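You operate a simulated robot arm through the tools that you are given. There is no shell and no other tool. Be economical: measure what you need, move in short steps, check, and stop when the job is done.

Carry out the task below with a simulated two-armed robot. There is one attempt and no reset: what you move stays moved.

## Task
Fetch the yellow dish cloth from the table and set it on the td drip. Then take the scouring sponge and leave it on the worktop by the cooker. Then open the bowl cupboard door, put the soup bowl on the window end of the table away on the bowl cupboard shelf, then shut the door. Keep to this order. Set down upright: scouring sponge.

It is judged by the outcome, as a careful person would: the job done as asked, and still so three seconds after it is handed in. It fails if anything else is knocked over, pushed out of place, dropped, spilled or broken. Flat cloth is picked up by pressing the open fingertips on it (5 to 10 N) and closing them slowly along it; thin cloth reads only 2 to 8 mm in the jaws.

## Robot
Two 7-joint arms with two-finger parallel grippers on one trunk, on a base that drives. Base frame: it is fixed to the floor where the robot stands at the start and does not move with it; the origin is under the middle of the robot, x ahead of it, y to its left, z up. Readings come in mm, degrees, newtons and seconds.
The left shoulder is at the start at [50, 187, 1085], the right one opposite. With the tool pointing down near the work surface each hand reaches from about 100 to 660 mm from the robot's upright axis, wherever it stands, measured 20 degrees to its own side. Places, roughly: bowl cupboard door [-600, 100, 400]; bowl cupboard shelf [-800, 100, 500]; drip [700, -2100, 600]; worktop by the cooker [-900, 100, 900]. Payload 3.43 kg a hand.
The tool frame of a hand sits at the grasp point between the pads (the TCP): z along the fingers, y along the line on which they close. The tips reach 30 mm beyond it. The gripper opens to 94 mm. The fingers are 28 mm wide and 10 mm thick; the gripper's body (50 by 96 mm) begins 55 mm behind the TCP.
Orientation is that of the tool frame in the base frame, as [roll, pitch, yaw] about the fixed x, y, z axes, in that order (R = Rz(yaw) Ry(pitch) Rx(roll)). With the fingers straight down and closing along the base's y, the tool's x points along the base's -x, its y along +y and its z along -z.

## Interface
- The arms move only by the tool step_arm. It takes "left_steps", "right_steps" or both (then of equal length, played together; a hand with none holds still); each is a list of rows, each a list of 7 numbers: the shift along the base's x, y, z in cm, then the turn, a rotation vector about the base's x, y, z in degrees, then the finger opening in cm, from 0 to 9.4. In form: [[x, y, z, rx, ry, rz, claw], ...]. A call has 1 to 20 rows; each row is the pose to reach, as a shift and turn from the pose commanded when the call began. Each row takes 0.2 s and may step no farther than 50 mm and 8.6 degrees from the row before; otherwise, or with a gripper value out of range, the whole call is refused. A pose out of reach is approached as far as the arm can. The call stops where the force on the tool passes 40 N (or 10 N more than at its start, if that is more) or the arm is blocked; 0.2 s more then pass. The fingers move at their own pace (about 153 mm/s each) and stop on an object; they squeeze with about 25 N. The grip force told is the motor's: it shows also when the fingers shut on nothing. Time passes only in rows, and 0.2 s behind the last, so rows that repeat a pose let the fingers close. The reply holds the time, the measured pose of the TCP, the force on the tool along the base axes, the opening and the grip force, in the units named above and with some noise, with the torque about the TCP (base axes, N m) and any sound that the robot's microphone picked up, and new pictures: "show" is both (left out), scene, wrist or none (wrist: the cameras of the hands that moved).
- Cameras (640 x 400 px; columns grow to the right, rows downward): "scene" is now at [114.2, -31, 1203.6]; the picture's right is [-0.53, -0.85, 0.00], its down [-0.79, 0.49, -0.36] and it looks along [0.31, -0.19, -0.93] (base axes); focal length 214 px, centre (320, 200). "left" rides on the left gripper at [76, -14, -103] in its tool frame; the picture's right is [0.18, 0.98, 0.00], its down [-0.75, 0.14, -0.64] and it looks along [-0.63, 0.12, 0.77] (tool axes); focal length 243 px, centre (320, 200). "right" rides on the right gripper at [76, 14, -102] in its tool frame; the picture's right is [-0.18, 0.98, 0.00], its down [-0.75, -0.14, -0.64] and it looks along [-0.63, -0.12, 0.77] (tool axes); focal length 243 px, centre (320, 200).
- move_column(by): slides the trunk up (or, below 0, down) by that many mm; the arms and the scene camera ride with it, the base frame stays. It gives what a move gives, with no picture.
- roll_base(legs): drives the robot by 1 to 6 legs, each [ahead, left, turn to the left] in mm, mm and degrees, along the robot's own axes; the way and the turn of a leg run together, so that a leg with both is an arc; at most 1500 mm and 180 degrees a leg. The arms and the cameras ride along, it lands a little off, and it stops where it bumps. It gives what a move gives, and a new picture of the scene camera.
- aim_head(pan, tilt): turns the head with the scene camera to pan (to the left, within 80 degrees either way) and tilt (down, from -29 to 69), counted from straight ahead of the robot. It gives what a move gives, and a new picture of the scene camera.
- pixel_to_xyz(camera, pixels): there is no depth. For up to 12 entries [column, row, z] of the newest picture of that camera ("zoom" is the newest enlarged one), the place [x, y] in the base frame at which the ray of that pixel passes the height z, good to about 3 mm, but the place of the scene camera against the robot may be out by one fixed shift of up to 12 mm in any direction. It takes no simulated time.
- zoom(camera, box): a new picture of the part [left, top, right, bottom] of that camera's present view, enlarged. It takes no simulated time.
- hand_in(): hands the job in; it is judged then, once.

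Keep the steps short. Do not move on a guess: measure, check each grasp and each placing, and mend mistakes. In all there are 110 turns and 260 pictures (those below and enlarged ones count). Leave the grippers open and the arms clear of the work at the hand-in unless told otherwise, and finish with a single line.

The tools are called after "Request:" as name(argument=value, ...) on one line, values as JSON. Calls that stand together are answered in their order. step_arm: Moves the arms, as the interface text tells. Its arguments: {"type":"object","properties":{"left_steps":{"type":"array","items":{"type":"array","items":{"type":"number"}}},"right_steps":{"type":"array","items":{"type":"array","items":{"type":"number"}}},"show":{"type":"string","enum":["both","scene","wrist","none"]}},"required":[]} The other tools are called the same way: move_column (by) slides the trunk up or down; roll_base (legs) drives the base; aim_head (pan, tilt) turns the head that bears the scene camera; pixel_to_xyz (camera, pixels) gives the place at which the rays of pixels pass given heights; zoom (camera, box) takes an enlarged picture of a part of a camera's view; hand_in () hands the job in.

At the start:

```text
t: 0.0
left_ee_pos: [273.6, 415.6, 1095.0]
left_tcp_rot: [-180.0, 0.1, -180.0]
left_contact_force: [0.4, 0.7, -1.0]
left_moment: [0.0, -0.03, 0.01]
left_width: 94.2
left_grip_force: 0.0
right_ee_pos: [336.0, 58.6, 1095.8]
right_tcp_rot: [-180.0, 0.1, 180.0]
right_contact_force: [-0.5, 0.3, 0.3]
right_moment: [-0.04, 0.03, 0.01]
right_width: 94.3
right_grip_force: 0.0
trunk travel left (down, up): [-300.0, 132.0]
robot x, y, heading: [-3.8, 1.6, 0.3]
head pan, tilt: [-32.1, 68.8]
```

scene: 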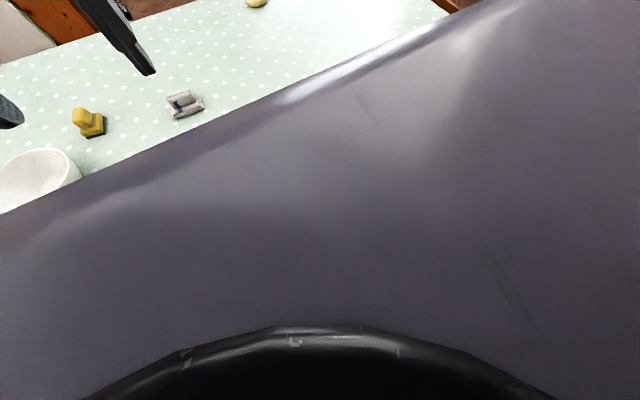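
right: 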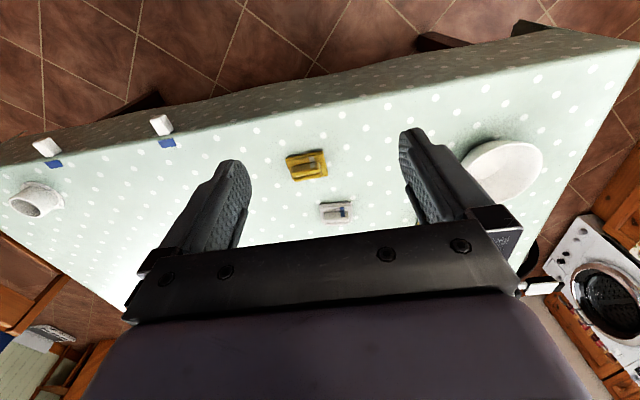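
left: 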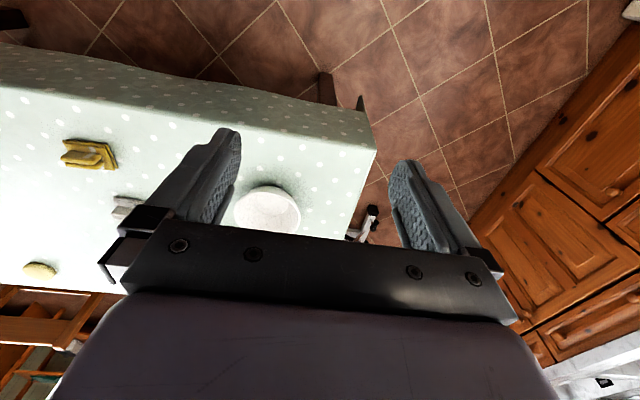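

The scene camera is looking down at the robot's own body, so I'll turn the head to view the table ahead.

Request:
aim_head(pan=0, tilt=45)

Request:
aim_head(pan=-60, tilt=25)

Request:
aim_head(pan=60, tilt=25)

```text
t: 1.0
left_ee_pos: [272.4, 414.2, 1093.7]
left_tcp_rot: [180.0, 0.1, -179.9]
left_contact_force: [-0.3, 0.5, -0.7]
left_moment: [-0.01, 0.02, 0.03]
left_width: 94.1
left_grip_force: 0.0
right_ee_pos: [336.3, 57.4, 1096.2]
right_tcp_rot: [-180.0, -0.1, 179.9]
right_contact_force: [0.5, -0.4, -0.6]
right_moment: [0.03, 0.01, -0.01]
right_width: 94.0
right_grip_force: 0.0
trunk travel left (down, up): [-300.0, 132.0]
robot x, y, heading: [-2.0, -2.0, 0.2]
head pan, tilt: [0.0, 45.0]
```

scene: 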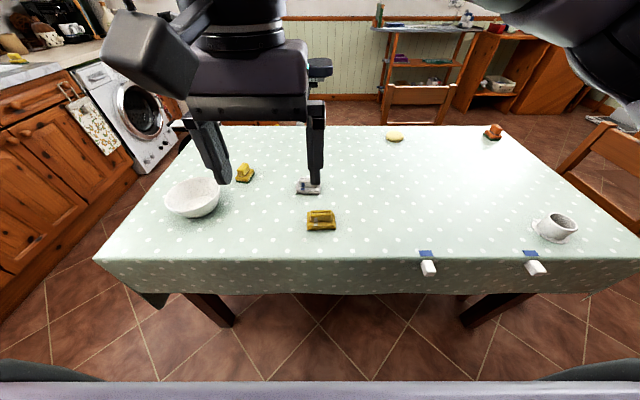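

```text
t: 2.3
left_ee_pos: [273.6, 414.2, 1095.3]
left_tcp_rot: [-180.0, 0.1, -179.9]
left_contact_force: [-0.1, -0.2, -0.6]
left_moment: [-0.02, 0.03, -0.04]
left_width: 94.1
left_grip_force: 0.1
right_ee_pos: [336.3, 58.0, 1096.8]
right_tcp_rot: [180.0, 0.0, -179.9]
right_contact_force: [-0.5, 0.1, -0.1]
right_moment: [-0.02, 0.02, -0.05]
right_width: 94.0
right_grip_force: 0.0
trunk travel left (down, up): [-300.0, 132.0]
robot x, y, heading: [-3.2, -1.1, -0.2]
head pan, tilt: [-60.0, 25.0]
```

scene: 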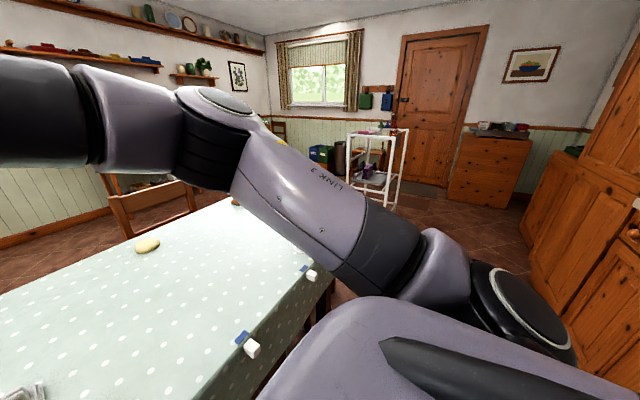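

```text
t: 4.3
left_ee_pos: [272.8, 415.2, 1095.7]
left_tcp_rot: [-179.9, 0.2, -179.9]
left_contact_force: [-0.7, -0.6, -0.5]
left_moment: [-0.02, 0.0, 0.0]
left_width: 93.9
left_grip_force: 0.1
right_ee_pos: [336.8, 58.0, 1096.7]
right_tcp_rot: [-180.0, 0.1, 180.0]
right_contact_force: [0.3, -0.4, -0.7]
right_moment: [0.01, 0.0, -0.03]
right_width: 94.0
right_grip_force: 0.0
trunk travel left (down, up): [-300.0, 132.0]
robot x, y, heading: [2.1, -0.1, -0.0]
head pan, tilt: [60.0, 25.0]
```

scene: 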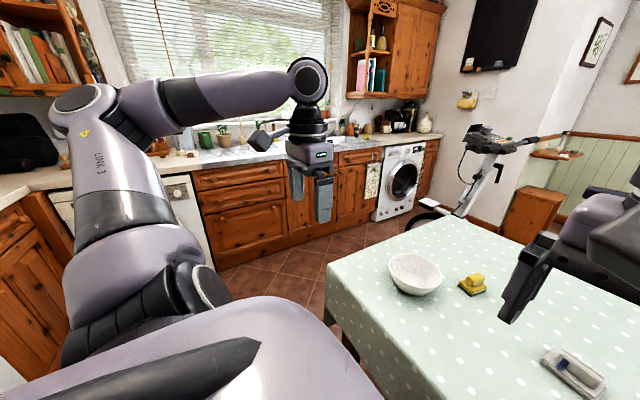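

I see a table with the bowl, the sponge, a yellow folded thing, a grey thing and others. The white trolley at right (380,165) is likely the drip. I'll look closer at the table things.

Request:
zoom(camera="right", box=[220, 120, 420, 240])

Request:
aim_head(pan=-74, tilt=20)

Request:
zoom(camera="scene", box=[220, 110, 380, 210])

Request:
aim_head(pan=0, tilt=45)

Request:
zoom(camera="scene", box=[140, 130, 460, 330])

Request:
pixel_to_xyz(camera="scene", pixels=[[320, 221, 770], [246, 176, 770], [192, 200, 790], [308, 188, 770], [395, 137, 770], [493, 132, 770], [95, 262, 760], [637, 250, 760], [428, 262, 760], [531, 262, 760], [180, 128, 760], [555, 230, 790]])

```text
3.20 times, centred on (320, 180) of right
```

zoom: 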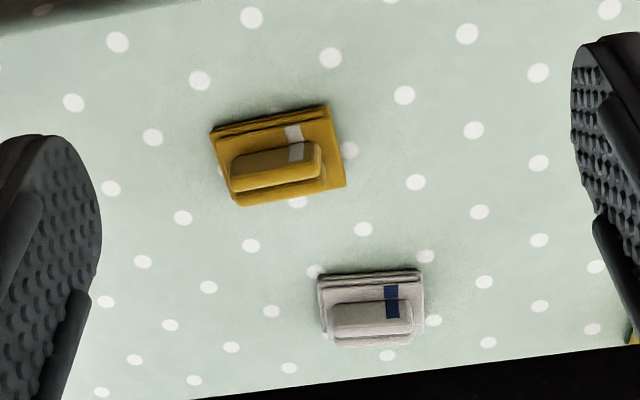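

```text
t: 6.4
left_ee_pos: [274.3, 416.2, 1095.6]
left_tcp_rot: [-180.0, 0.1, -179.9]
left_contact_force: [-0.2, 0.5, 0.1]
left_moment: [0.0, 0.02, 0.0]
left_width: 93.7
left_grip_force: 0.2
right_ee_pos: [337.8, 57.5, 1096.2]
right_tcp_rot: [180.0, 0.0, 180.0]
right_contact_force: [-0.8, 0.4, -0.2]
right_moment: [0.01, -0.03, 0.02]
right_width: 93.8
right_grip_force: 0.1
trunk travel left (down, up): [-300.0, 132.0]
robot x, y, heading: [-2.0, -2.8, 0.1]
head pan, tilt: [-74.0, 20.0]
```

scene: 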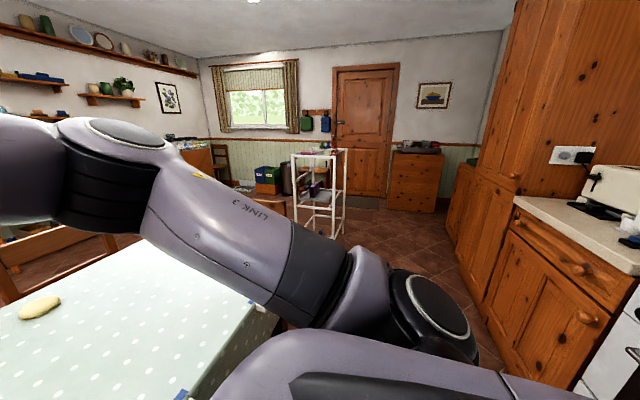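

```text
4.00 times, centred on (300, 160) of scene
```

zoom: 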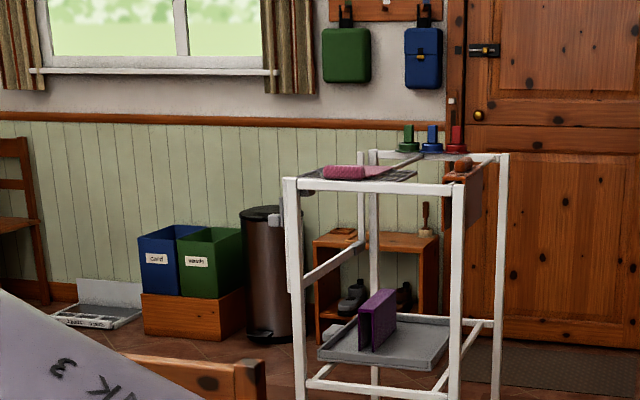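

```text
t: 7.9
left_ee_pos: [271.6, 414.5, 1095.3]
left_tcp_rot: [-179.9, 0.0, -179.9]
left_contact_force: [0.4, -0.3, 0.0]
left_moment: [-0.02, -0.02, -0.01]
left_width: 94.0
left_grip_force: 0.0
right_ee_pos: [336.1, 57.5, 1096.2]
right_tcp_rot: [180.0, 0.0, 180.0]
right_contact_force: [0.3, -0.7, -0.4]
right_moment: [0.02, -0.02, -0.02]
right_width: 93.9
right_grip_force: 0.2
trunk travel left (down, up): [-300.0, 132.0]
robot x, y, heading: [1.3, -1.8, -0.2]
head pan, tilt: [0.0, 45.0]
```

scene: 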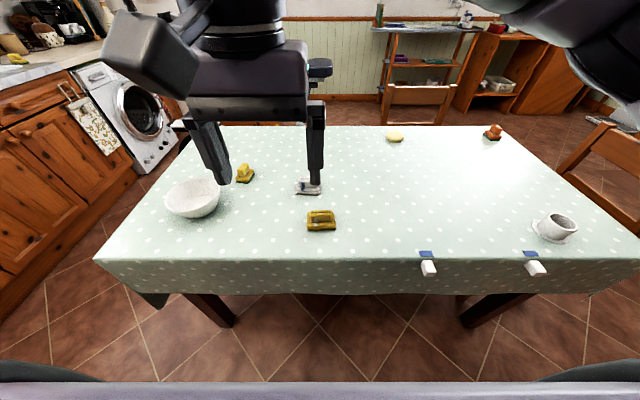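

```text
2.00 times, centred on (300, 230) of scene
```

zoom: 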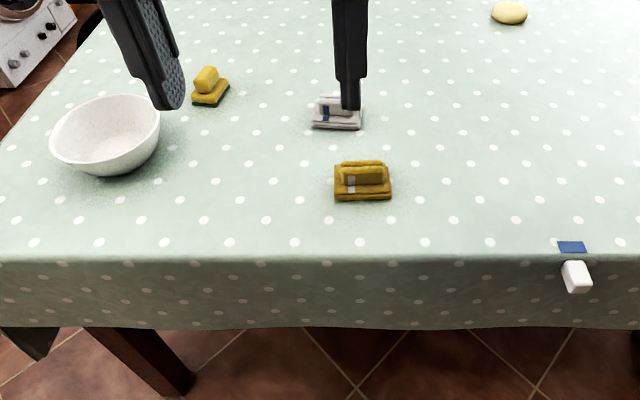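

```text
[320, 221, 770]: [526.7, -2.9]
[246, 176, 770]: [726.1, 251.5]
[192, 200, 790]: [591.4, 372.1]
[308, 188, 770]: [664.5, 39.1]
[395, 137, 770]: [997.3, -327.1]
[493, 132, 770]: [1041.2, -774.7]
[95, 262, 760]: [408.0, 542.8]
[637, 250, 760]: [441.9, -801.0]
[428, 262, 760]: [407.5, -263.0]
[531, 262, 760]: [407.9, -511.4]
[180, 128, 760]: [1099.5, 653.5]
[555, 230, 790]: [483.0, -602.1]
```

The cloth lies at about [527,-3]. I'll measure its outline with the right wrist camera.

Request:
pixel_to_xyz(camera="right", pixels=[[286, 161, 765], [323, 153, 765], [328, 178, 765], [295, 184, 765], [293, 171, 785], [318, 165, 785], [321, 174, 785], [294, 180, 785]])

Request:
step_arm(right_steps=[[3, -1, -3, 0, 0, 8.5, 9.4], [6, -2, -6, 0, 0, 17, 9.4], [9, -3, -9, 0, 0, 25.5, 9.4], [12, -4, -11, 0, 0, 34, 9.4], [14, -5, -13, 0, 0, 42.5, 9.4], [16, -6, -14, 0, 0, 51, 9.4], [17, -6, -14, 0, 0, 59.5, 9.4], [18, -6, -14, 0, 0, 68, 9.4], [19, -6, -14, 0, 0, 76.5, 9.4], [19, -6, -14, 0, 0, 83, 9.4], [19, -6, -14, 0, 0, 90, 9.4], [19, -6, -14, 0, 0, 90, 9.4]])

```text
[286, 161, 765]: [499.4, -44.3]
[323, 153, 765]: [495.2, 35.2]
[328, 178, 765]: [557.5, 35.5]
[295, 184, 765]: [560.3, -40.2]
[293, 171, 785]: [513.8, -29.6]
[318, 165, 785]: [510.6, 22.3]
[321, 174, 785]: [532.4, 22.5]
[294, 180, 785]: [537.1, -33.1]
```

```text
t: 10.5
left_ee_pos: [274.1, 415.7, 1095.8]
left_tcp_rot: [180.0, 0.1, -180.0]
left_contact_force: [-0.2, 0.1, -0.1]
left_moment: [-0.01, 0.0, 0.01]
left_width: 94.0
left_grip_force: 0.1
right_ee_pos: [499.4, -21.2, 970.2]
right_tcp_rot: [-174.8, 7.2, -121.4]
right_contact_force: [-0.5, -0.1, 0.2]
right_moment: [-0.06, 0.0, -0.03]
right_width: 94.0
right_grip_force: 0.0
right hand out of reach, approached as far as the arm can: row 7, 8, 9, 10, 11, 12
trunk travel left (down, up): [-300.0, 132.0]
robot x, y, heading: [3.1, -1.0, 0.2]
head pan, tilt: [0.0, 45.0]
```

scene: 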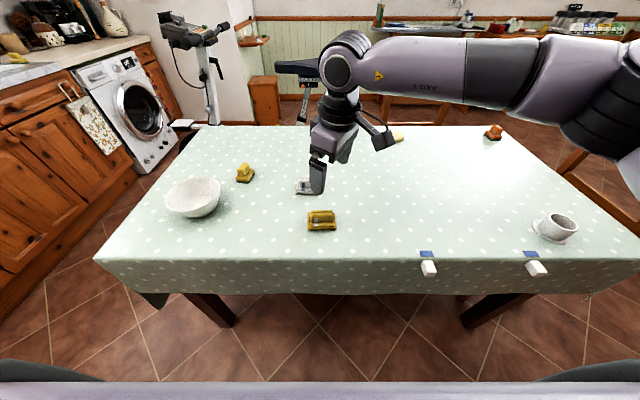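
right: 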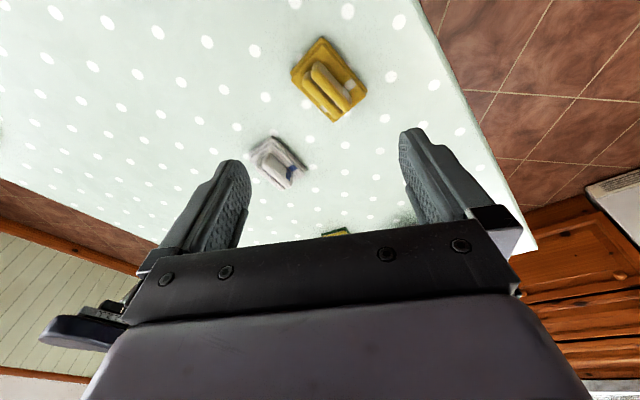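

The wrist stops at a +60° turn, so I'll turn it the other way (to −90°) while staying above the cloth.

Request:
step_arm(right_steps=[[0, 0, 0, 0, 0, -8.5, 9.4], [0, 0, 0, 0, 0, -17, 9.4], [0, 0, 0, 0, 0, -25.5, 9.4], [0, 0, 0, 0, 0, -34, 9.4], [0, 0, 0, 0, 0, -42.5, 9.4], [0, 0, 0, 0, 0, -51, 9.4], [0, 0, 0, 0, 0, -59.5, 9.4], [0, 0, 0, 0, 0, -68, 9.4], [0, 0, 0, 0, 0, -76.5, 9.4], [0, 0, 0, 0, 0, -85, 9.4], [0, 0, 0, 0, 0, -93.5, 9.4], [0, 0, 0, 0, 0, -102, 9.4], [0, 0, 0, 0, 0, -110.5, 9.4], [0, 0, 0, 0, 0, -119, 9.4], [0, 0, 0, 0, 0, -127.5, 9.4], [0, 0, 0, 0, 0, -136, 9.4], [0, 0, 0, 0, 0, -144.5, 9.4], [0, 0, 0, 0, 0, -149, 9.4]], show="wrist")

```text
t: 14.3
left_ee_pos: [273.1, 415.0, 1094.1]
left_tcp_rot: [-180.0, 0.1, -179.9]
left_contact_force: [-0.3, 0.4, -0.9]
left_moment: [0.04, 0.03, -0.02]
left_width: 93.8
left_grip_force: 0.0
right_ee_pos: [501.1, -23.6, 971.7]
right_tcp_rot: [-174.8, 7.1, 89.5]
right_contact_force: [0.2, 0.1, 0.3]
right_moment: [-0.02, 0.05, -0.02]
right_width: 94.0
right_grip_force: 0.0
trunk travel left (down, up): [-300.0, 132.0]
robot x, y, heading: [0.9, -1.8, -0.1]
head pan, tilt: [0.0, 45.0]
```

right: 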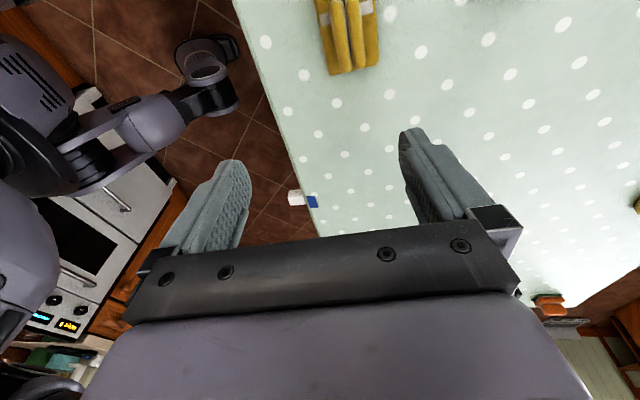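

The wrist now closes along x. I'll level it, then go above the cloth.

Request:
step_arm(right_steps=[[1, 0.5, 0, 3.5, -2.6, 0, 9.4], [2, 1, -2, 7, -5.2, 0.5, 9.4], [2.8, 1.8, -6, 7, -5.2, 0.5, 9.4], [2.8, 1.8, -8, 7, -5.2, 0.5, 9.4], [2.8, 1.8, -8, 7, -5.2, 0.5, 9.4]])

Request:
zoom(camera="scene", box=[260, 140, 380, 240])

```text
t: 15.5
left_ee_pos: [272.6, 414.8, 1096.1]
left_tcp_rot: [179.9, 0.2, -179.9]
left_contact_force: [-0.1, -0.3, 0.2]
left_moment: [0.01, 0.01, -0.03]
left_width: 94.0
left_grip_force: 0.1
right_ee_pos: [525.9, -5.1, 893.2]
right_tcp_rot: [180.0, 0.1, 89.9]
right_contact_force: [-0.2, -1.4, 0.0]
right_moment: [-0.03, -0.02, -0.01]
right_width: 94.1
right_grip_force: 0.0
trunk travel left (down, up): [-300.0, 132.0]
robot x, y, heading: [-2.3, 2.3, -0.2]
head pan, tilt: [0.0, 45.0]
```

scene: 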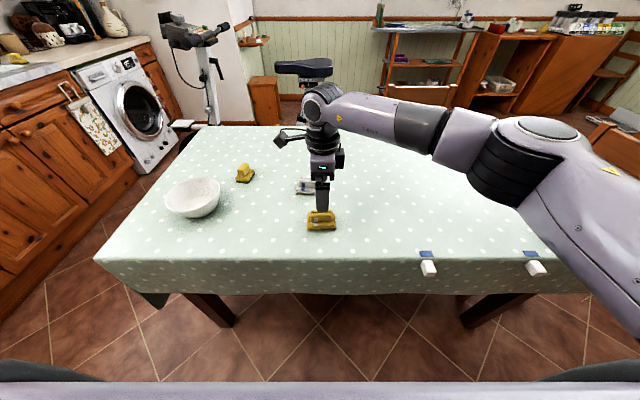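
right: 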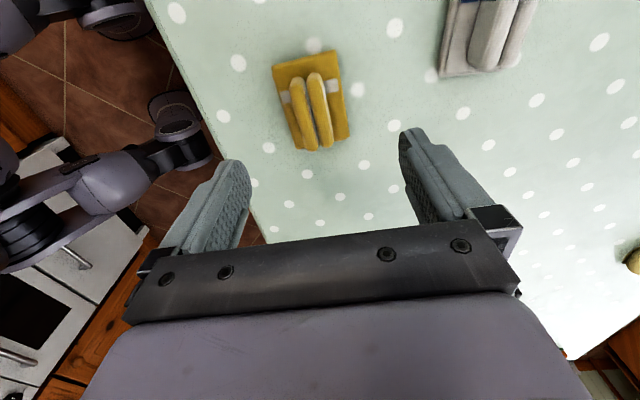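

```text
4.00 times, centred on (320, 190) of scene
```

zoom: 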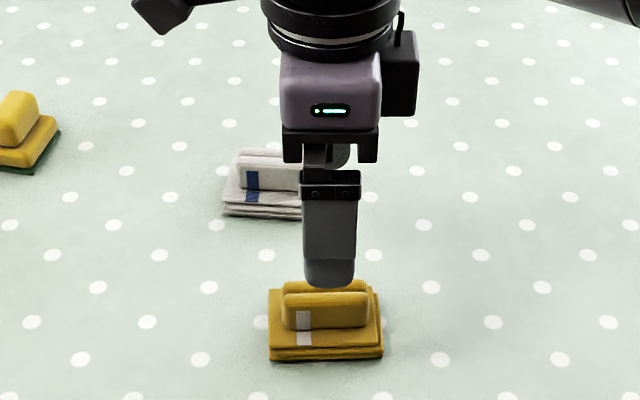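

The cloth has a raised fold on top of a base stack, which makes a natural grip. I'll measure it.

Request:
pixel_to_xyz(camera="right", pixels=[[289, 82, 785], [304, 148, 785], [327, 146, 785], [316, 73, 785], [273, 66, 765], [338, 51, 765], [350, 137, 765], [300, 151, 765], [289, 82, 795], [327, 146, 795]])

Request:
zoom(camera="right", box=[250, 30, 380, 170])

```text
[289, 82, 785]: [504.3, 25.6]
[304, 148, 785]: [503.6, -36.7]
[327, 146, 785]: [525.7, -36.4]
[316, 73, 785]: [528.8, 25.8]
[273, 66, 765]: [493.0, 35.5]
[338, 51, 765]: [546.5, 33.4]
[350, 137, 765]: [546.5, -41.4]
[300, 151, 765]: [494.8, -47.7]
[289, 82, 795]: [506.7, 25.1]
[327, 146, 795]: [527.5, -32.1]
```

```text
2.86 times, centred on (315, 100) of right
```

zoom: 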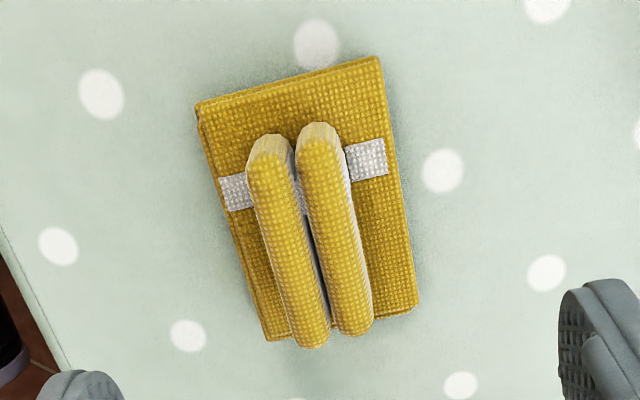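

The hump's centre is at about (517,-4). I'll narrow the fingers to 4.5 cm and lower them around it.

Request:
step_arm(right_steps=[[-0.9, 0.1, -2, 0, 0, 0, 4.5], [-0.9, 0.1, -5, 0, 0, 0, 4.5], [-0.9, 0.1, -7, 0, 0, 0, 4.5], [-0.9, 0.1, -7.6, 0, 0, 0, 4.5], [-0.9, 0.1, -7.6, 0, 0, 0, 4.5]], show="wrist")

Request:
zoom(camera="scene", box=[270, 160, 370, 240])

```text
t: 16.7
left_ee_pos: [273.3, 414.2, 1096.8]
left_tcp_rot: [180.0, 0.1, -179.9]
left_contact_force: [-0.1, 0.5, -0.7]
left_moment: [-0.03, -0.01, 0.03]
left_width: 94.0
left_grip_force: 0.0
right_ee_pos: [519.4, -7.3, 815.1]
right_tcp_rot: [180.0, 0.0, 89.9]
right_contact_force: [-0.6, 0.2, -0.7]
right_moment: [0.01, 0.04, -0.01]
right_width: 45.3
right_grip_force: 0.0
trunk travel left (down, up): [-300.0, 132.0]
robot x, y, heading: [1.9, 2.0, 0.1]
head pan, tilt: [0.0, 45.0]
```

right: 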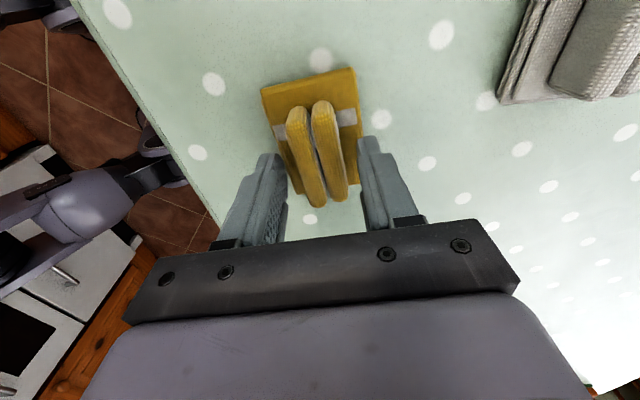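

```text
5.00 times, centred on (320, 200) of scene
```

zoom: 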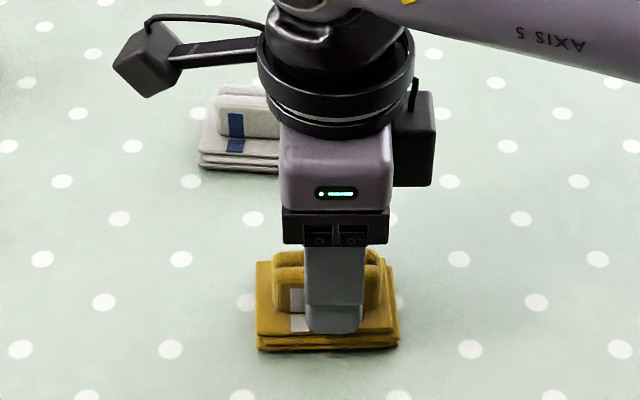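

I'm straddling the hump well. I'll lower gently until light contact.

Request:
step_arm(right_steps=[[0, 0.3, -0.3, 0, 0, 0, 4.5], [0, 0.3, -0.6, 0, 0, 0, 4.5], [0, 0.3, -0.9, 0, 0, 0, 4.5], [0, 0.3, -0.9, 0, 0, 0, 4.5]], show="none")

```text
t: 17.7
left_ee_pos: [273.1, 415.4, 1095.8]
left_tcp_rot: [-180.0, 0.1, -179.9]
left_contact_force: [0.4, 0.4, 0.7]
left_moment: [-0.01, -0.01, -0.01]
left_width: 93.9
left_grip_force: 0.0
right_ee_pos: [518.5, -3.4, 808.0]
right_tcp_rot: [-180.0, 0.1, 89.8]
right_contact_force: [1.6, -2.5, 6.0]
right_moment: [-0.04, 0.02, 0.0]
right_width: 45.1
right_grip_force: 0.0
trunk travel left (down, up): [-300.0, 132.0]
robot x, y, heading: [-2.1, -1.9, -0.1]
head pan, tilt: [0.0, 45.0]
```

Contact reads 6 N, in the asked range. I'll close slowly.

Request:
step_arm(right_steps=[[0, 0, 0.1, 0, 0, 0, 4], [0, 0, 0.1, 0, 0, 0, 3.5], [0, 0, 0.1, 0, 0, 0, 3], [0, 0, 0.1, 0, 0, 0, 2.5], [0, 0, 0.1, 0, 0, 0, 2], [0, 0, 0.1, 0, 0, 0, 1.5], [0, 0, 0.1, 0, 0, 0, 1], [0, 0, 0.1, 0, 0, 0, 0.5], [0, 0, 0.1, 0, 0, 0, 0], [0, 0, 0.1, 0, 0, 0, 0]], show="wrist")

```text
t: 19.9
left_ee_pos: [273.3, 414.2, 1095.3]
left_tcp_rot: [-179.9, 0.1, -179.9]
left_contact_force: [0.7, -0.5, 0.5]
left_moment: [0.01, -0.01, 0.0]
left_width: 94.1
left_grip_force: 0.1
right_ee_pos: [518.0, -2.7, 807.6]
right_tcp_rot: [180.0, 0.0, 89.9]
right_contact_force: [-1.2, 0.5, 5.0]
right_moment: [0.05, 0.02, 0.07]
right_width: 29.7
right_grip_force: 24.9
trunk travel left (down, up): [-300.0, 132.0]
robot x, y, heading: [1.1, 3.1, 0.1]
head pan, tilt: [0.0, 45.0]
```

right: 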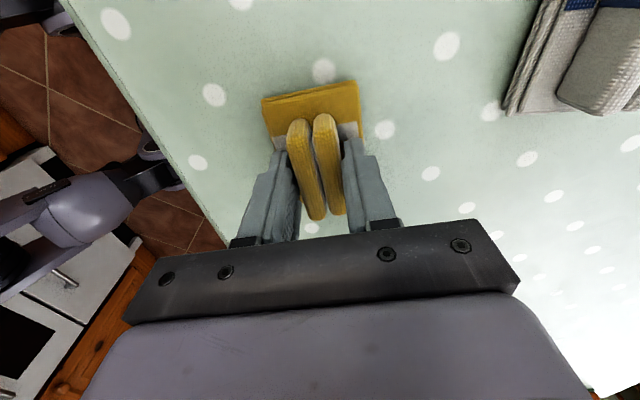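

The fingers are stopped on the fold at 29.7 mm. I'll lift.

Request:
step_arm(right_steps=[[0, 0, 1, 0, 0, 0, 0], [0, 0, 3, 0, 0, 0, 0], [0, 0, 6, 0, 0, 0, 0], [-2, 0, 10, 0, 0, 0, 0], [-4, 0, 14, 0, 0, 0, 0], [-6, 0, 18, 0, 0, 0, 0], [-8, -2, 21, 0, 0, 0, 0], [-10, -5, 21, 0, 0, 0, 0], [-12, -8, 21, 0, 0, 0, 0], [-12, -8, 21, 0, 0, 0, 0]])

```text
t: 22.1
left_ee_pos: [273.0, 415.7, 1094.7]
left_tcp_rot: [180.0, 0.1, -180.0]
left_contact_force: [0.9, -0.4, 0.8]
left_moment: [0.03, 0.02, -0.04]
left_width: 94.0
left_grip_force: 0.0
right_ee_pos: [398.5, -80.7, 1017.5]
right_tcp_rot: [180.0, 0.1, 89.9]
right_contact_force: [0.1, -0.2, -0.4]
right_moment: [-0.02, -0.01, 0.0]
right_width: 29.5
right_grip_force: 25.4
trunk travel left (down, up): [-300.0, 132.0]
robot x, y, heading: [-0.3, 1.3, 0.2]
head pan, tilt: [0.0, 45.0]
```

scene: 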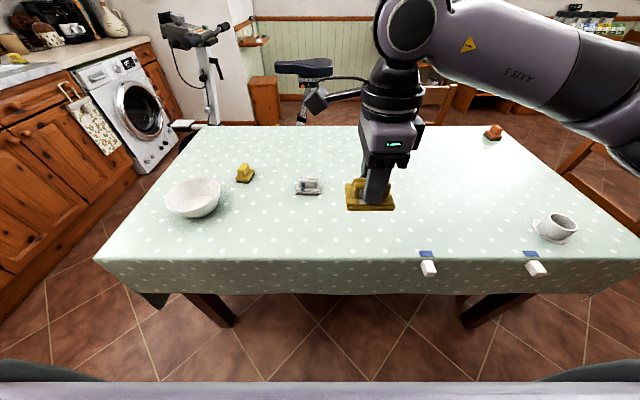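
right: 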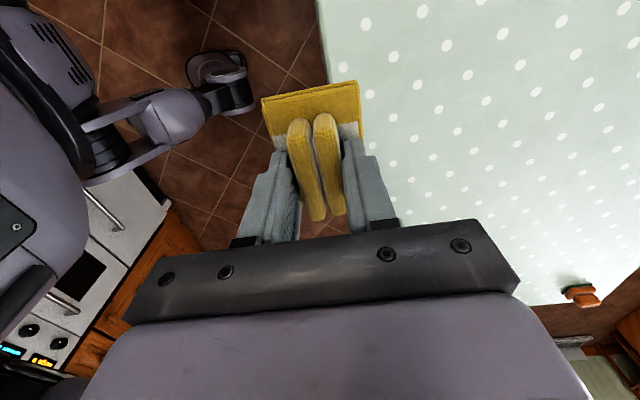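

The cloth is held firmly. Before driving right, I'll look along the way.

Request:
aim_head(pan=-80, tilt=30)

```text
t: 23.6
left_ee_pos: [273.5, 413.8, 1096.8]
left_tcp_rot: [180.0, 0.1, -179.9]
left_contact_force: [0.1, -0.4, 1.2]
left_moment: [-0.03, 0.01, -0.03]
left_width: 94.0
left_grip_force: 0.0
right_ee_pos: [399.8, -81.5, 1018.5]
right_tcp_rot: [180.0, 0.0, 89.9]
right_contact_force: [0.4, 0.2, -0.6]
right_moment: [0.01, 0.02, 0.0]
right_width: 29.6
right_grip_force: 25.0
trunk travel left (down, up): [-300.0, 132.0]
robot x, y, heading: [2.6, 2.7, 0.0]
head pan, tilt: [-80.0, 30.0]
```

scene: 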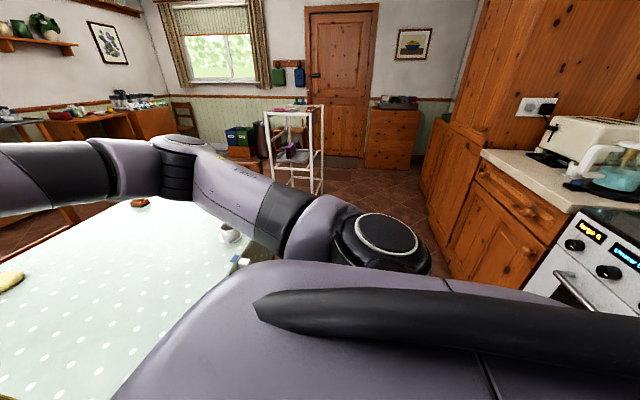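

The way to the right is clear. I'll drive sideways 1000 mm.

Request:
roll_base(legs=[[0, -1000, 0]])

Request:
zoom(camera="scene", box=[160, 80, 400, 240])

```text
t: 28.8
left_ee_pos: [270.5, -586.3, 1094.7]
left_tcp_rot: [179.9, 0.2, 178.5]
left_contact_force: [0.7, 0.2, -0.4]
left_moment: [-0.02, 0.0, 0.0]
left_width: 94.0
left_grip_force: 0.1
right_ee_pos: [383.3, -1084.1, 1017.2]
right_tcp_rot: [-179.9, 0.0, 88.4]
right_contact_force: [0.6, -0.3, -0.7]
right_moment: [0.01, 0.0, -0.02]
right_width: 29.1
right_grip_force: 25.0
trunk travel left (down, up): [-300.0, 132.0]
robot x, y, heading: [-12.1, -993.4, -1.3]
head pan, tilt: [-80.0, 30.0]
```

scene: 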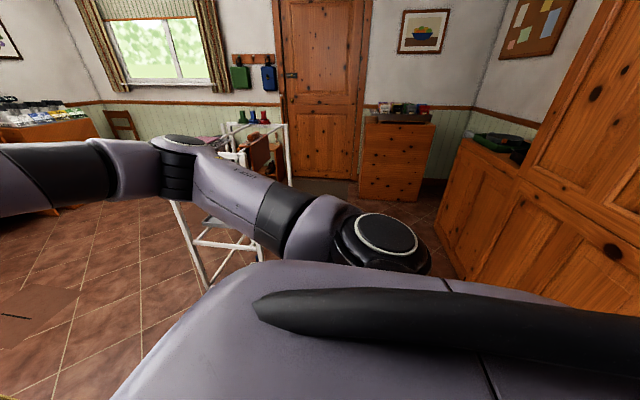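

```text
2.50 times, centred on (280, 160) of scene
```

zoom: 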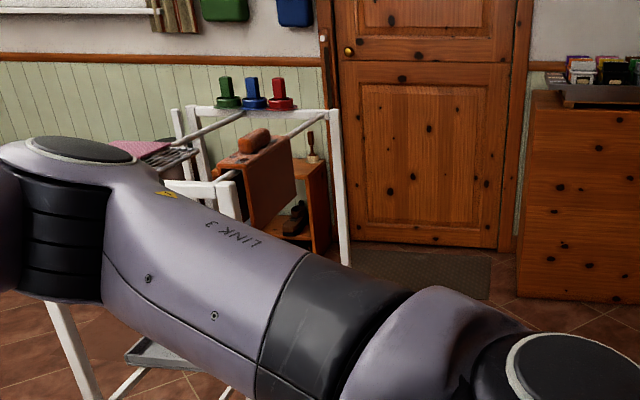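

Now I'll turn to face the trolley.

Request:
roll_base(legs=[[0, -150, -60]])

Request:
aim_head(pan=0, tilt=35)

Request:
zoom(camera="scene", box=[160, 80, 480, 280])

```text
t: 31.8
left_ee_pos: [408.3, -1151.4, 1095.0]
left_tcp_rot: [180.0, 0.0, 118.9]
left_contact_force: [0.4, 0.1, -0.5]
left_moment: [-0.02, 0.02, -0.02]
left_width: 93.9
left_grip_force: 0.0
right_ee_pos: [35.3, -1501.4, 1018.2]
right_tcp_rot: [180.0, 0.1, 28.8]
right_contact_force: [0.5, 0.5, 0.1]
right_moment: [-0.03, 0.0, -0.01]
right_width: 29.4
right_grip_force: 24.8
trunk travel left (down, up): [-300.0, 132.0]
robot x, y, heading: [-88.8, -1111.4, -61.0]
head pan, tilt: [-80.0, 30.0]
```

scene: 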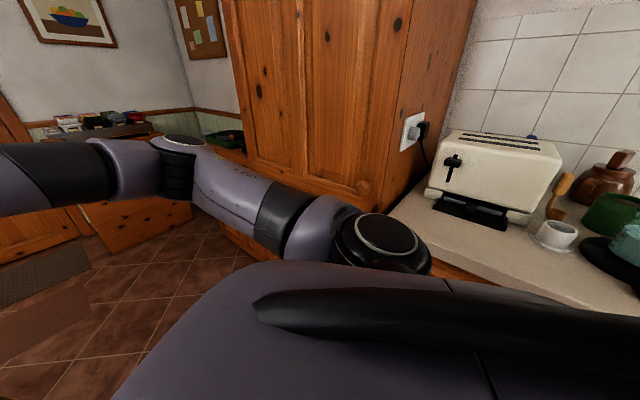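

```text
t: 33.3
left_ee_pos: [408.7, -1151.1, 1095.1]
left_tcp_rot: [180.0, 0.0, 118.8]
left_contact_force: [-0.1, 0.6, -0.7]
left_moment: [0.03, -0.01, 0.02]
left_width: 93.8
left_grip_force: 0.1
right_ee_pos: [36.1, -1500.4, 1018.2]
right_tcp_rot: [-180.0, 0.1, 28.8]
right_contact_force: [0.4, 0.2, -1.1]
right_moment: [-0.05, -0.01, 0.0]
right_width: 29.3
right_grip_force: 24.9
trunk travel left (down, up): [-300.0, 132.0]
robot x, y, heading: [-88.8, -1111.2, -61.0]
head pan, tilt: [0.0, 35.0]
```

scene: 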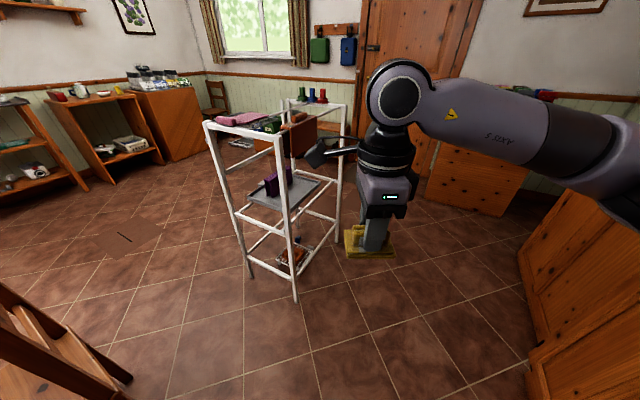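

```text
2.00 times, centred on (320, 180) of scene
```

zoom: 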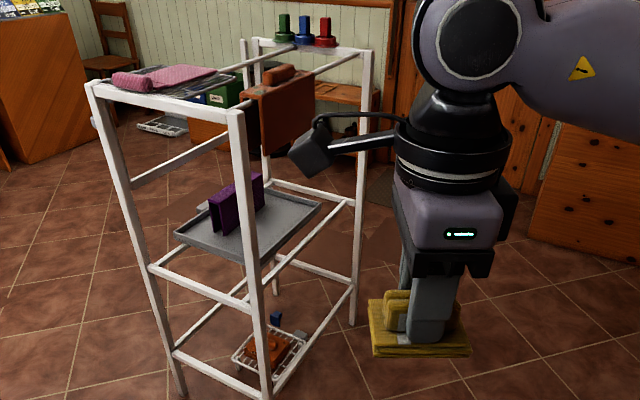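

The frame is a towel drier with a grey drip tray ("td drip") at about z = 600. I'll measure the tray and the posts.

Request:
pixel_to_xyz(camera="scene", pixels=[[250, 277, 0], [295, 300, 0], [337, 242, 0], [247.5, 197.5, 600], [290, 211, 600], [321, 182.5, 600], [280, 175, 600], [207, 123, 1000], [278, 138, 1000], [343, 105, 1000], [235, 216, 500], [287, 230, 500]])

Request:
zoom(camera="scene", box=[190, 90, 350, 220])

```text
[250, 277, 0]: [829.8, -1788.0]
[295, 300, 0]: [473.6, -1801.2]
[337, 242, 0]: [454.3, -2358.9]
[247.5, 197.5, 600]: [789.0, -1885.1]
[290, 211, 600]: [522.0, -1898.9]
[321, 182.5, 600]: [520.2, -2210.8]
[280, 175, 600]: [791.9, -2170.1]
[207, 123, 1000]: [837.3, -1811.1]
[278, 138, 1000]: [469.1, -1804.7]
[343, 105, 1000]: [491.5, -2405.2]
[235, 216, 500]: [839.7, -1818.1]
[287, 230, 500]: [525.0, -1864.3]
```

```text
3.08 times, centred on (270, 155) of scene
```

zoom: 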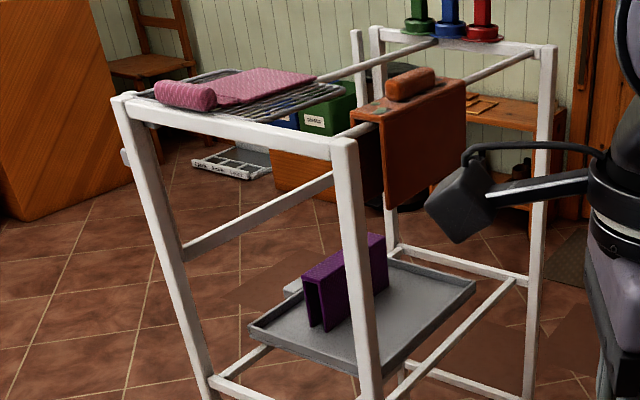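

Frame spans x≈470–835, y≈−1800 to −2400; the tray is x 520–790, y −1890 to −2200. I'll measure the purple thing, the hanging brown cloth, the top rails, and the nearby chair.

Request:
pixel_to_xyz(camera="scene", pixels=[[273.2, 197.2, 605], [267, 195, 605], [292, 186, 605], [291.6, 127, 1000], [317, 116, 1000], [295, 157, 830], [270, 116, 1000], [307, 104, 1000], [130, 380, 0], [5, 335, 430], [10, 345, 430], [222, 127, 1000]])

Request:
aim_head(pan=45, tilt=35)

```text
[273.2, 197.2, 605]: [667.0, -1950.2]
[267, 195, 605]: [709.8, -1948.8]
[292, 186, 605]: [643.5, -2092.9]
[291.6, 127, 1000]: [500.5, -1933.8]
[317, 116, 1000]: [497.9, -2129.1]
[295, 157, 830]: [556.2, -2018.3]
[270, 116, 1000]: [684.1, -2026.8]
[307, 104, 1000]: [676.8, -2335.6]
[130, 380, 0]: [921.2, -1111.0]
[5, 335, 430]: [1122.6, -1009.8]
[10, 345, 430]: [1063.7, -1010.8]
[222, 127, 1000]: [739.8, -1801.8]
```

```text
t: 34.5
left_ee_pos: [407.9, -1151.9, 1095.1]
left_tcp_rot: [-180.0, 0.0, 118.9]
left_contact_force: [0.1, 0.7, 0.3]
left_moment: [0.01, -0.03, -0.01]
left_width: 94.0
left_grip_force: 0.1
right_ee_pos: [35.2, -1501.3, 1018.1]
right_tcp_rot: [180.0, 0.0, 28.8]
right_contact_force: [0.0, 0.0, -0.7]
right_moment: [-0.01, 0.01, 0.01]
right_width: 29.2
right_grip_force: 24.8
trunk travel left (down, up): [-300.0, 132.0]
robot x, y, heading: [-88.3, -1111.6, -61.1]
head pan, tilt: [45.0, 35.0]
```

scene: 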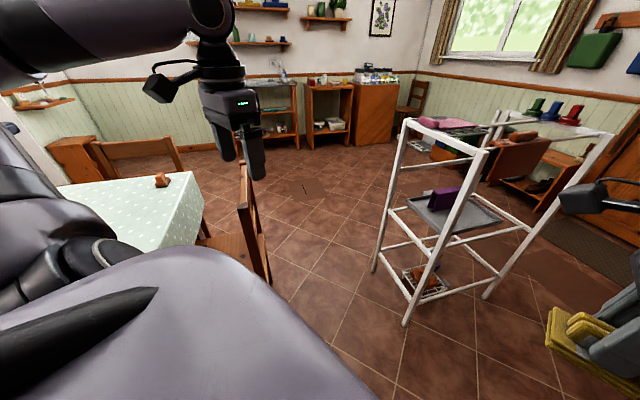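

The chair back at (255,230) matters; I'll measure its floor reach.

Request:
pixel_to_xyz(camera="scene", pixels=[[268, 284, 0], [245, 165, 900], [268, 284, 200], [240, 215, 850], [420, 200, 605], [444, 209, 605], [500, 218, 605], [376, 270, 0], [405, 325, 0], [205, 180, 760]])

Request:
zoom(camera="scene", box=[360, 80, 640, 280])

```text
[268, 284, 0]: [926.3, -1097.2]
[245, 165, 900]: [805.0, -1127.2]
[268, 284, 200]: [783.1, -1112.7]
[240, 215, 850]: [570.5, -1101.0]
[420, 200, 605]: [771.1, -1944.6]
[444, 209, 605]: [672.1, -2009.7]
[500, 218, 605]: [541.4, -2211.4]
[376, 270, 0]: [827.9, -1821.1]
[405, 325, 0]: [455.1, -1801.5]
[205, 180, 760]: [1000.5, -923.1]
```

```text
2.00 times, centred on (500, 180) of scene
```

zoom: 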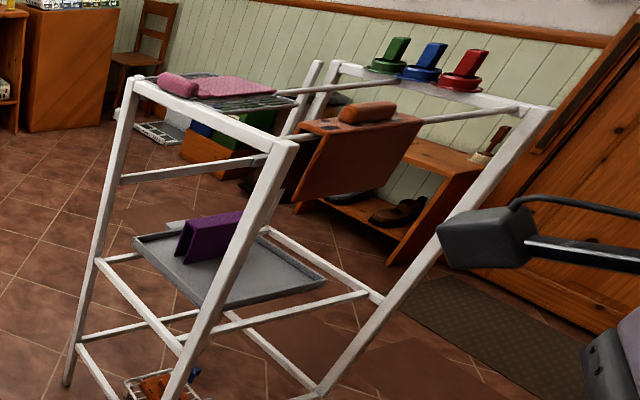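

The frame's right side (x≈470) is open below the brown cloth (its bottom is at about z 865). The plan: stand on that side heading 0, tilt the hand 45° forward, and lay the cloth in the free right strip of the tray. I'll drive there, keeping back from the frame.

Request:
roll_base(legs=[[0, 0, 61], [20, -700, 0]])

Request:
aim_head(pan=-15, tilt=40)

Request:
zoom(camera="scene", box=[200, 80, 460, 260])

```text
t: 41.0
left_ee_pos: [209.2, -1383.1, 1095.7]
left_tcp_rot: [180.0, 0.0, -178.8]
left_contact_force: [0.3, -0.4, 0.0]
left_moment: [-0.01, 0.03, -0.01]
left_width: 93.9
left_grip_force: 0.1
right_ee_pos: [343.4, -1876.6, 1018.2]
right_tcp_rot: [180.0, 0.1, 90.9]
right_contact_force: [0.0, 0.0, -0.9]
right_moment: [0.07, 0.0, 0.0]
right_width: 28.9
right_grip_force: 25.5
trunk travel left (down, up): [-300.0, 132.0]
robot x, y, heading: [-55.5, -1801.4, 0.9]
head pan, tilt: [45.0, 35.0]
```

scene: 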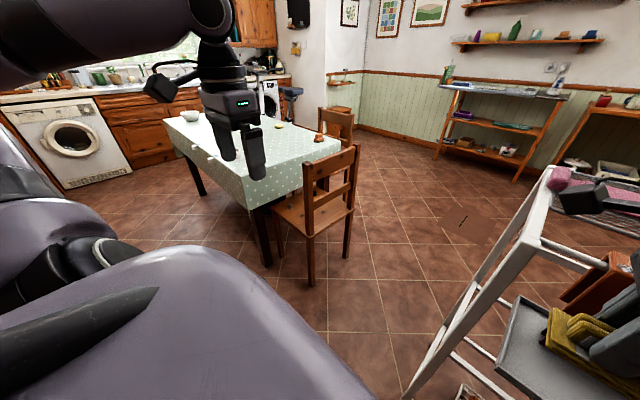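

```text
t: 42.3
left_ee_pos: [208.7, -1384.3, 1095.4]
left_tcp_rot: [179.9, 0.0, -178.8]
left_contact_force: [0.4, -0.5, 0.2]
left_moment: [0.01, 0.01, -0.01]
left_width: 93.9
left_grip_force: 0.0
right_ee_pos: [344.2, -1874.4, 1018.4]
right_tcp_rot: [180.0, 0.1, 91.0]
right_contact_force: [0.2, 0.4, -0.6]
right_moment: [0.02, 0.03, -0.01]
right_width: 25.3
right_grip_force: 25.0
trunk travel left (down, up): [-300.0, 132.0]
robot x, y, heading: [-58.7, -1802.3, 1.1]
head pan, tilt: [-15.0, 40.0]
```

scene: 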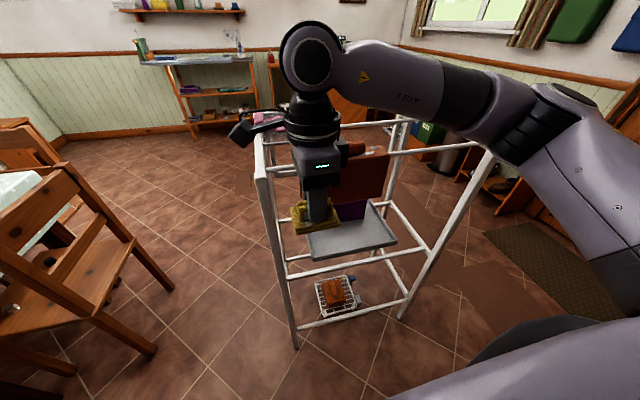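

```text
2.22 times, centred on (330, 170) of scene
```

zoom: 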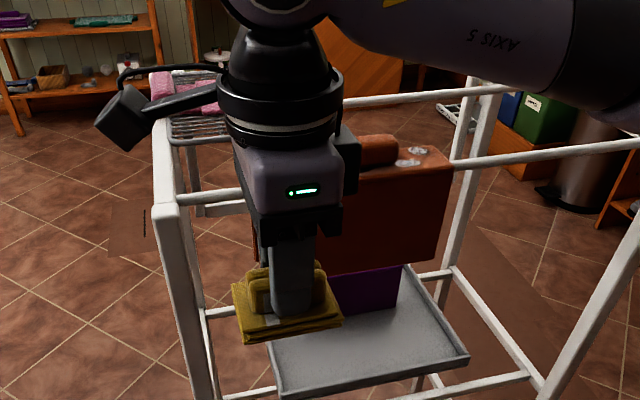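

The opening width dropped from 29 to 25 mm, so I'll check the cloth in the wrist view. I'll also measure the tray from here.

Request:
step_arm(right_steps=[[0, 0, 0, 0, 0, 0, 0]], show="wrist")

Request:
pixel_to_xyz(camera="scene", pixels=[[312, 258, 605], [396, 242, 605], [366, 201, 605], [366, 220, 605], [338, 222, 605], [315, 205, 865], [385, 195, 865], [262, 180, 1000], [494, 152, 1000], [308, 256, 590]])

```text
t: 42.7
left_ee_pos: [209.2, -1383.4, 1095.3]
left_tcp_rot: [-179.9, 0.0, -178.8]
left_contact_force: [-0.2, -0.6, 0.5]
left_moment: [0.01, -0.01, -0.02]
left_width: 94.3
left_grip_force: 0.0
right_ee_pos: [344.7, -1875.7, 1017.8]
right_tcp_rot: [180.0, 0.0, 91.0]
right_contact_force: [-0.4, 0.5, -1.4]
right_moment: [-0.01, -0.01, 0.01]
right_width: 25.1
right_grip_force: 25.1
trunk travel left (down, up): [-300.0, 132.0]
robot x, y, heading: [-55.4, -1803.3, 1.2]
head pan, tilt: [-15.0, 40.0]
```

right: 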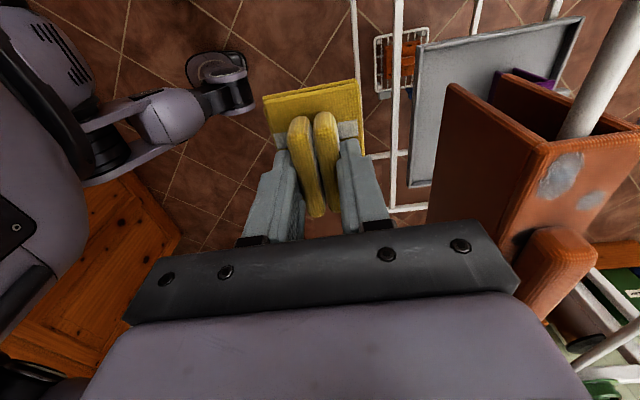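

```text
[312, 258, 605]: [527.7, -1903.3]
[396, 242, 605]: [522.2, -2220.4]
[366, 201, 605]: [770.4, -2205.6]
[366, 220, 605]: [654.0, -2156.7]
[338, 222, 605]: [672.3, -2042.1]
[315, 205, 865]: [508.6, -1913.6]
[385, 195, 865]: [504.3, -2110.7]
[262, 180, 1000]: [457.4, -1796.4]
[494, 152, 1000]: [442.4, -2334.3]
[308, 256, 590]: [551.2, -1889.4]
```

The cloth is still held square. The free strip of the tray is x 535–645. At y≈−2160 no brown cloth hangs overhead, so a 35° tilt will do. I'll pull the hand back and tilt it, then shift the base right.

Request:
step_arm(right_steps=[[-2, 0, 0, 0, -7, 0, 0], [-4, 0, 0, 0, -14, 0, 0], [-6, 0, 0, 0, -21, 0, 0], [-8, 0, 0, 0, -28, 0, 0], [-9, 0, 0, 0, -35, 0, 0], [-9, 0, 0, 0, -35, 0, 0]], show="scene")

Request:
roll_base(legs=[[0, -175, -1], [55, 0, 0]])

```text
t: 44.1
left_ee_pos: [207.8, -1383.9, 1095.9]
left_tcp_rot: [180.0, 0.0, -178.9]
left_contact_force: [0.5, 0.1, 0.4]
left_moment: [0.0, 0.02, 0.0]
left_width: 94.1
left_grip_force: 0.2
right_ee_pos: [254.5, -1876.8, 1020.2]
right_tcp_rot: [144.9, 0.6, 90.8]
right_contact_force: [0.8, -0.4, -0.5]
right_moment: [0.02, 0.02, -0.01]
right_width: 25.2
right_grip_force: 24.6
trunk travel left (down, up): [-300.0, 132.0]
robot x, y, heading: [-55.5, -1804.2, 1.1]
head pan, tilt: [-15.0, 40.0]
```

scene: 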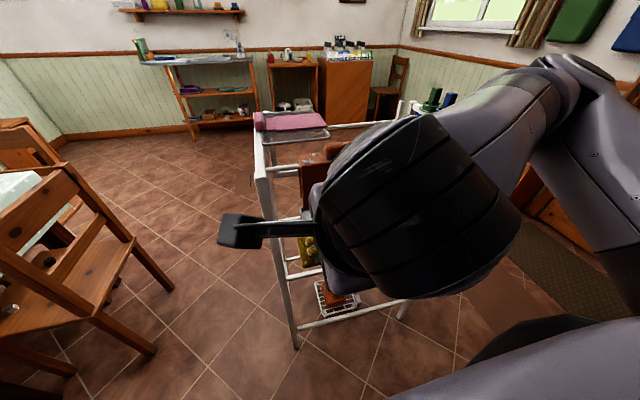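

```text
t: 46.1
left_ee_pos: [269.8, -1562.5, 1095.9]
left_tcp_rot: [180.0, 0.0, -179.5]
left_contact_force: [0.1, 0.5, 0.3]
left_moment: [0.01, 0.02, -0.02]
left_width: 94.1
left_grip_force: 0.1
right_ee_pos: [310.5, -2055.7, 1019.2]
right_tcp_rot: [144.9, 0.6, 90.2]
right_contact_force: [0.6, 0.0, 0.8]
right_moment: [-0.02, 0.02, 0.01]
right_width: 24.8
right_grip_force: 25.2
trunk travel left (down, up): [-300.0, 132.0]
robot x, y, heading: [-0.3, -1980.4, 0.6]
head pan, tilt: [-15.0, 40.0]
```

scene: 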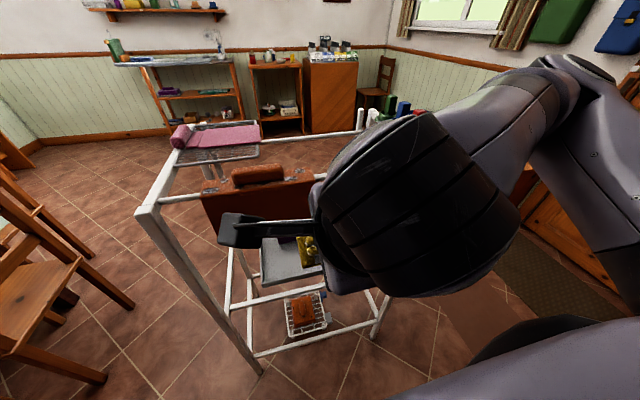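

Now I'll lower the hand outside the frame to z≈710 and shift to y = −2160.

Request:
step_arm(right_steps=[[0, -2, -4, 0, 0, 0, 0], [0, -4, -8, 0, 0, 0, 0], [0, -6, -12, 0, 0, 0, 0], [1, -8, -16, 0, 0, 0, 0], [2, -10, -20, 0, 0, 0, 0], [3, -10.4, -24, 0, 0, 0, 0], [4, -10.4, -28, 0, 0, 0, 0], [4, -10.4, -31, 0, 0, 0, 0], [4, -10.4, -31, 0, 0, 0, 0]])

```text
t: 48.1
left_ee_pos: [268.7, -1561.1, 1095.3]
left_tcp_rot: [180.0, 0.0, -179.6]
left_contact_force: [1.2, 0.3, 0.0]
left_moment: [-0.01, 0.01, -0.01]
left_width: 94.0
left_grip_force: 0.0
right_ee_pos: [350.4, -2158.7, 708.4]
right_tcp_rot: [145.0, 0.8, 90.0]
right_contact_force: [0.3, 1.1, 0.2]
right_moment: [0.02, -0.02, -0.01]
right_width: 24.8
right_grip_force: 24.3
right hand out of reach, approached as far as the arm can: row 2, 3, 4, 5
trunk travel left (down, up): [-300.0, 132.0]
robot x, y, heading: [1.4, -1975.4, 0.7]
head pan, tilt: [-15.0, 40.0]
```

scene: 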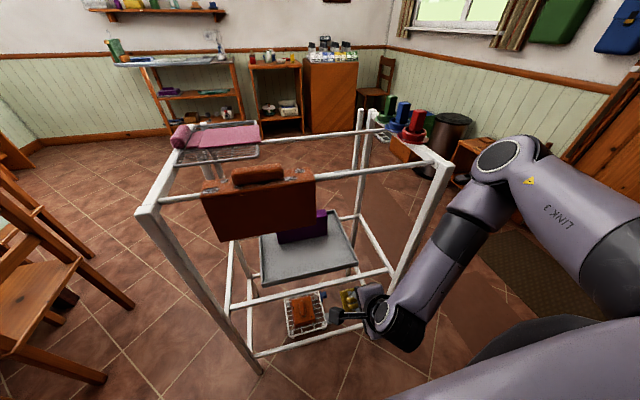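
right: 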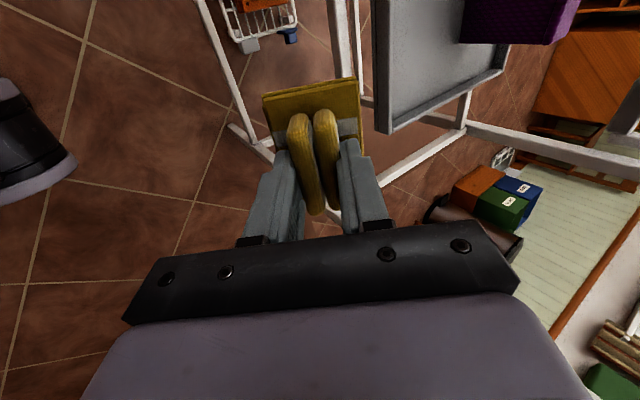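

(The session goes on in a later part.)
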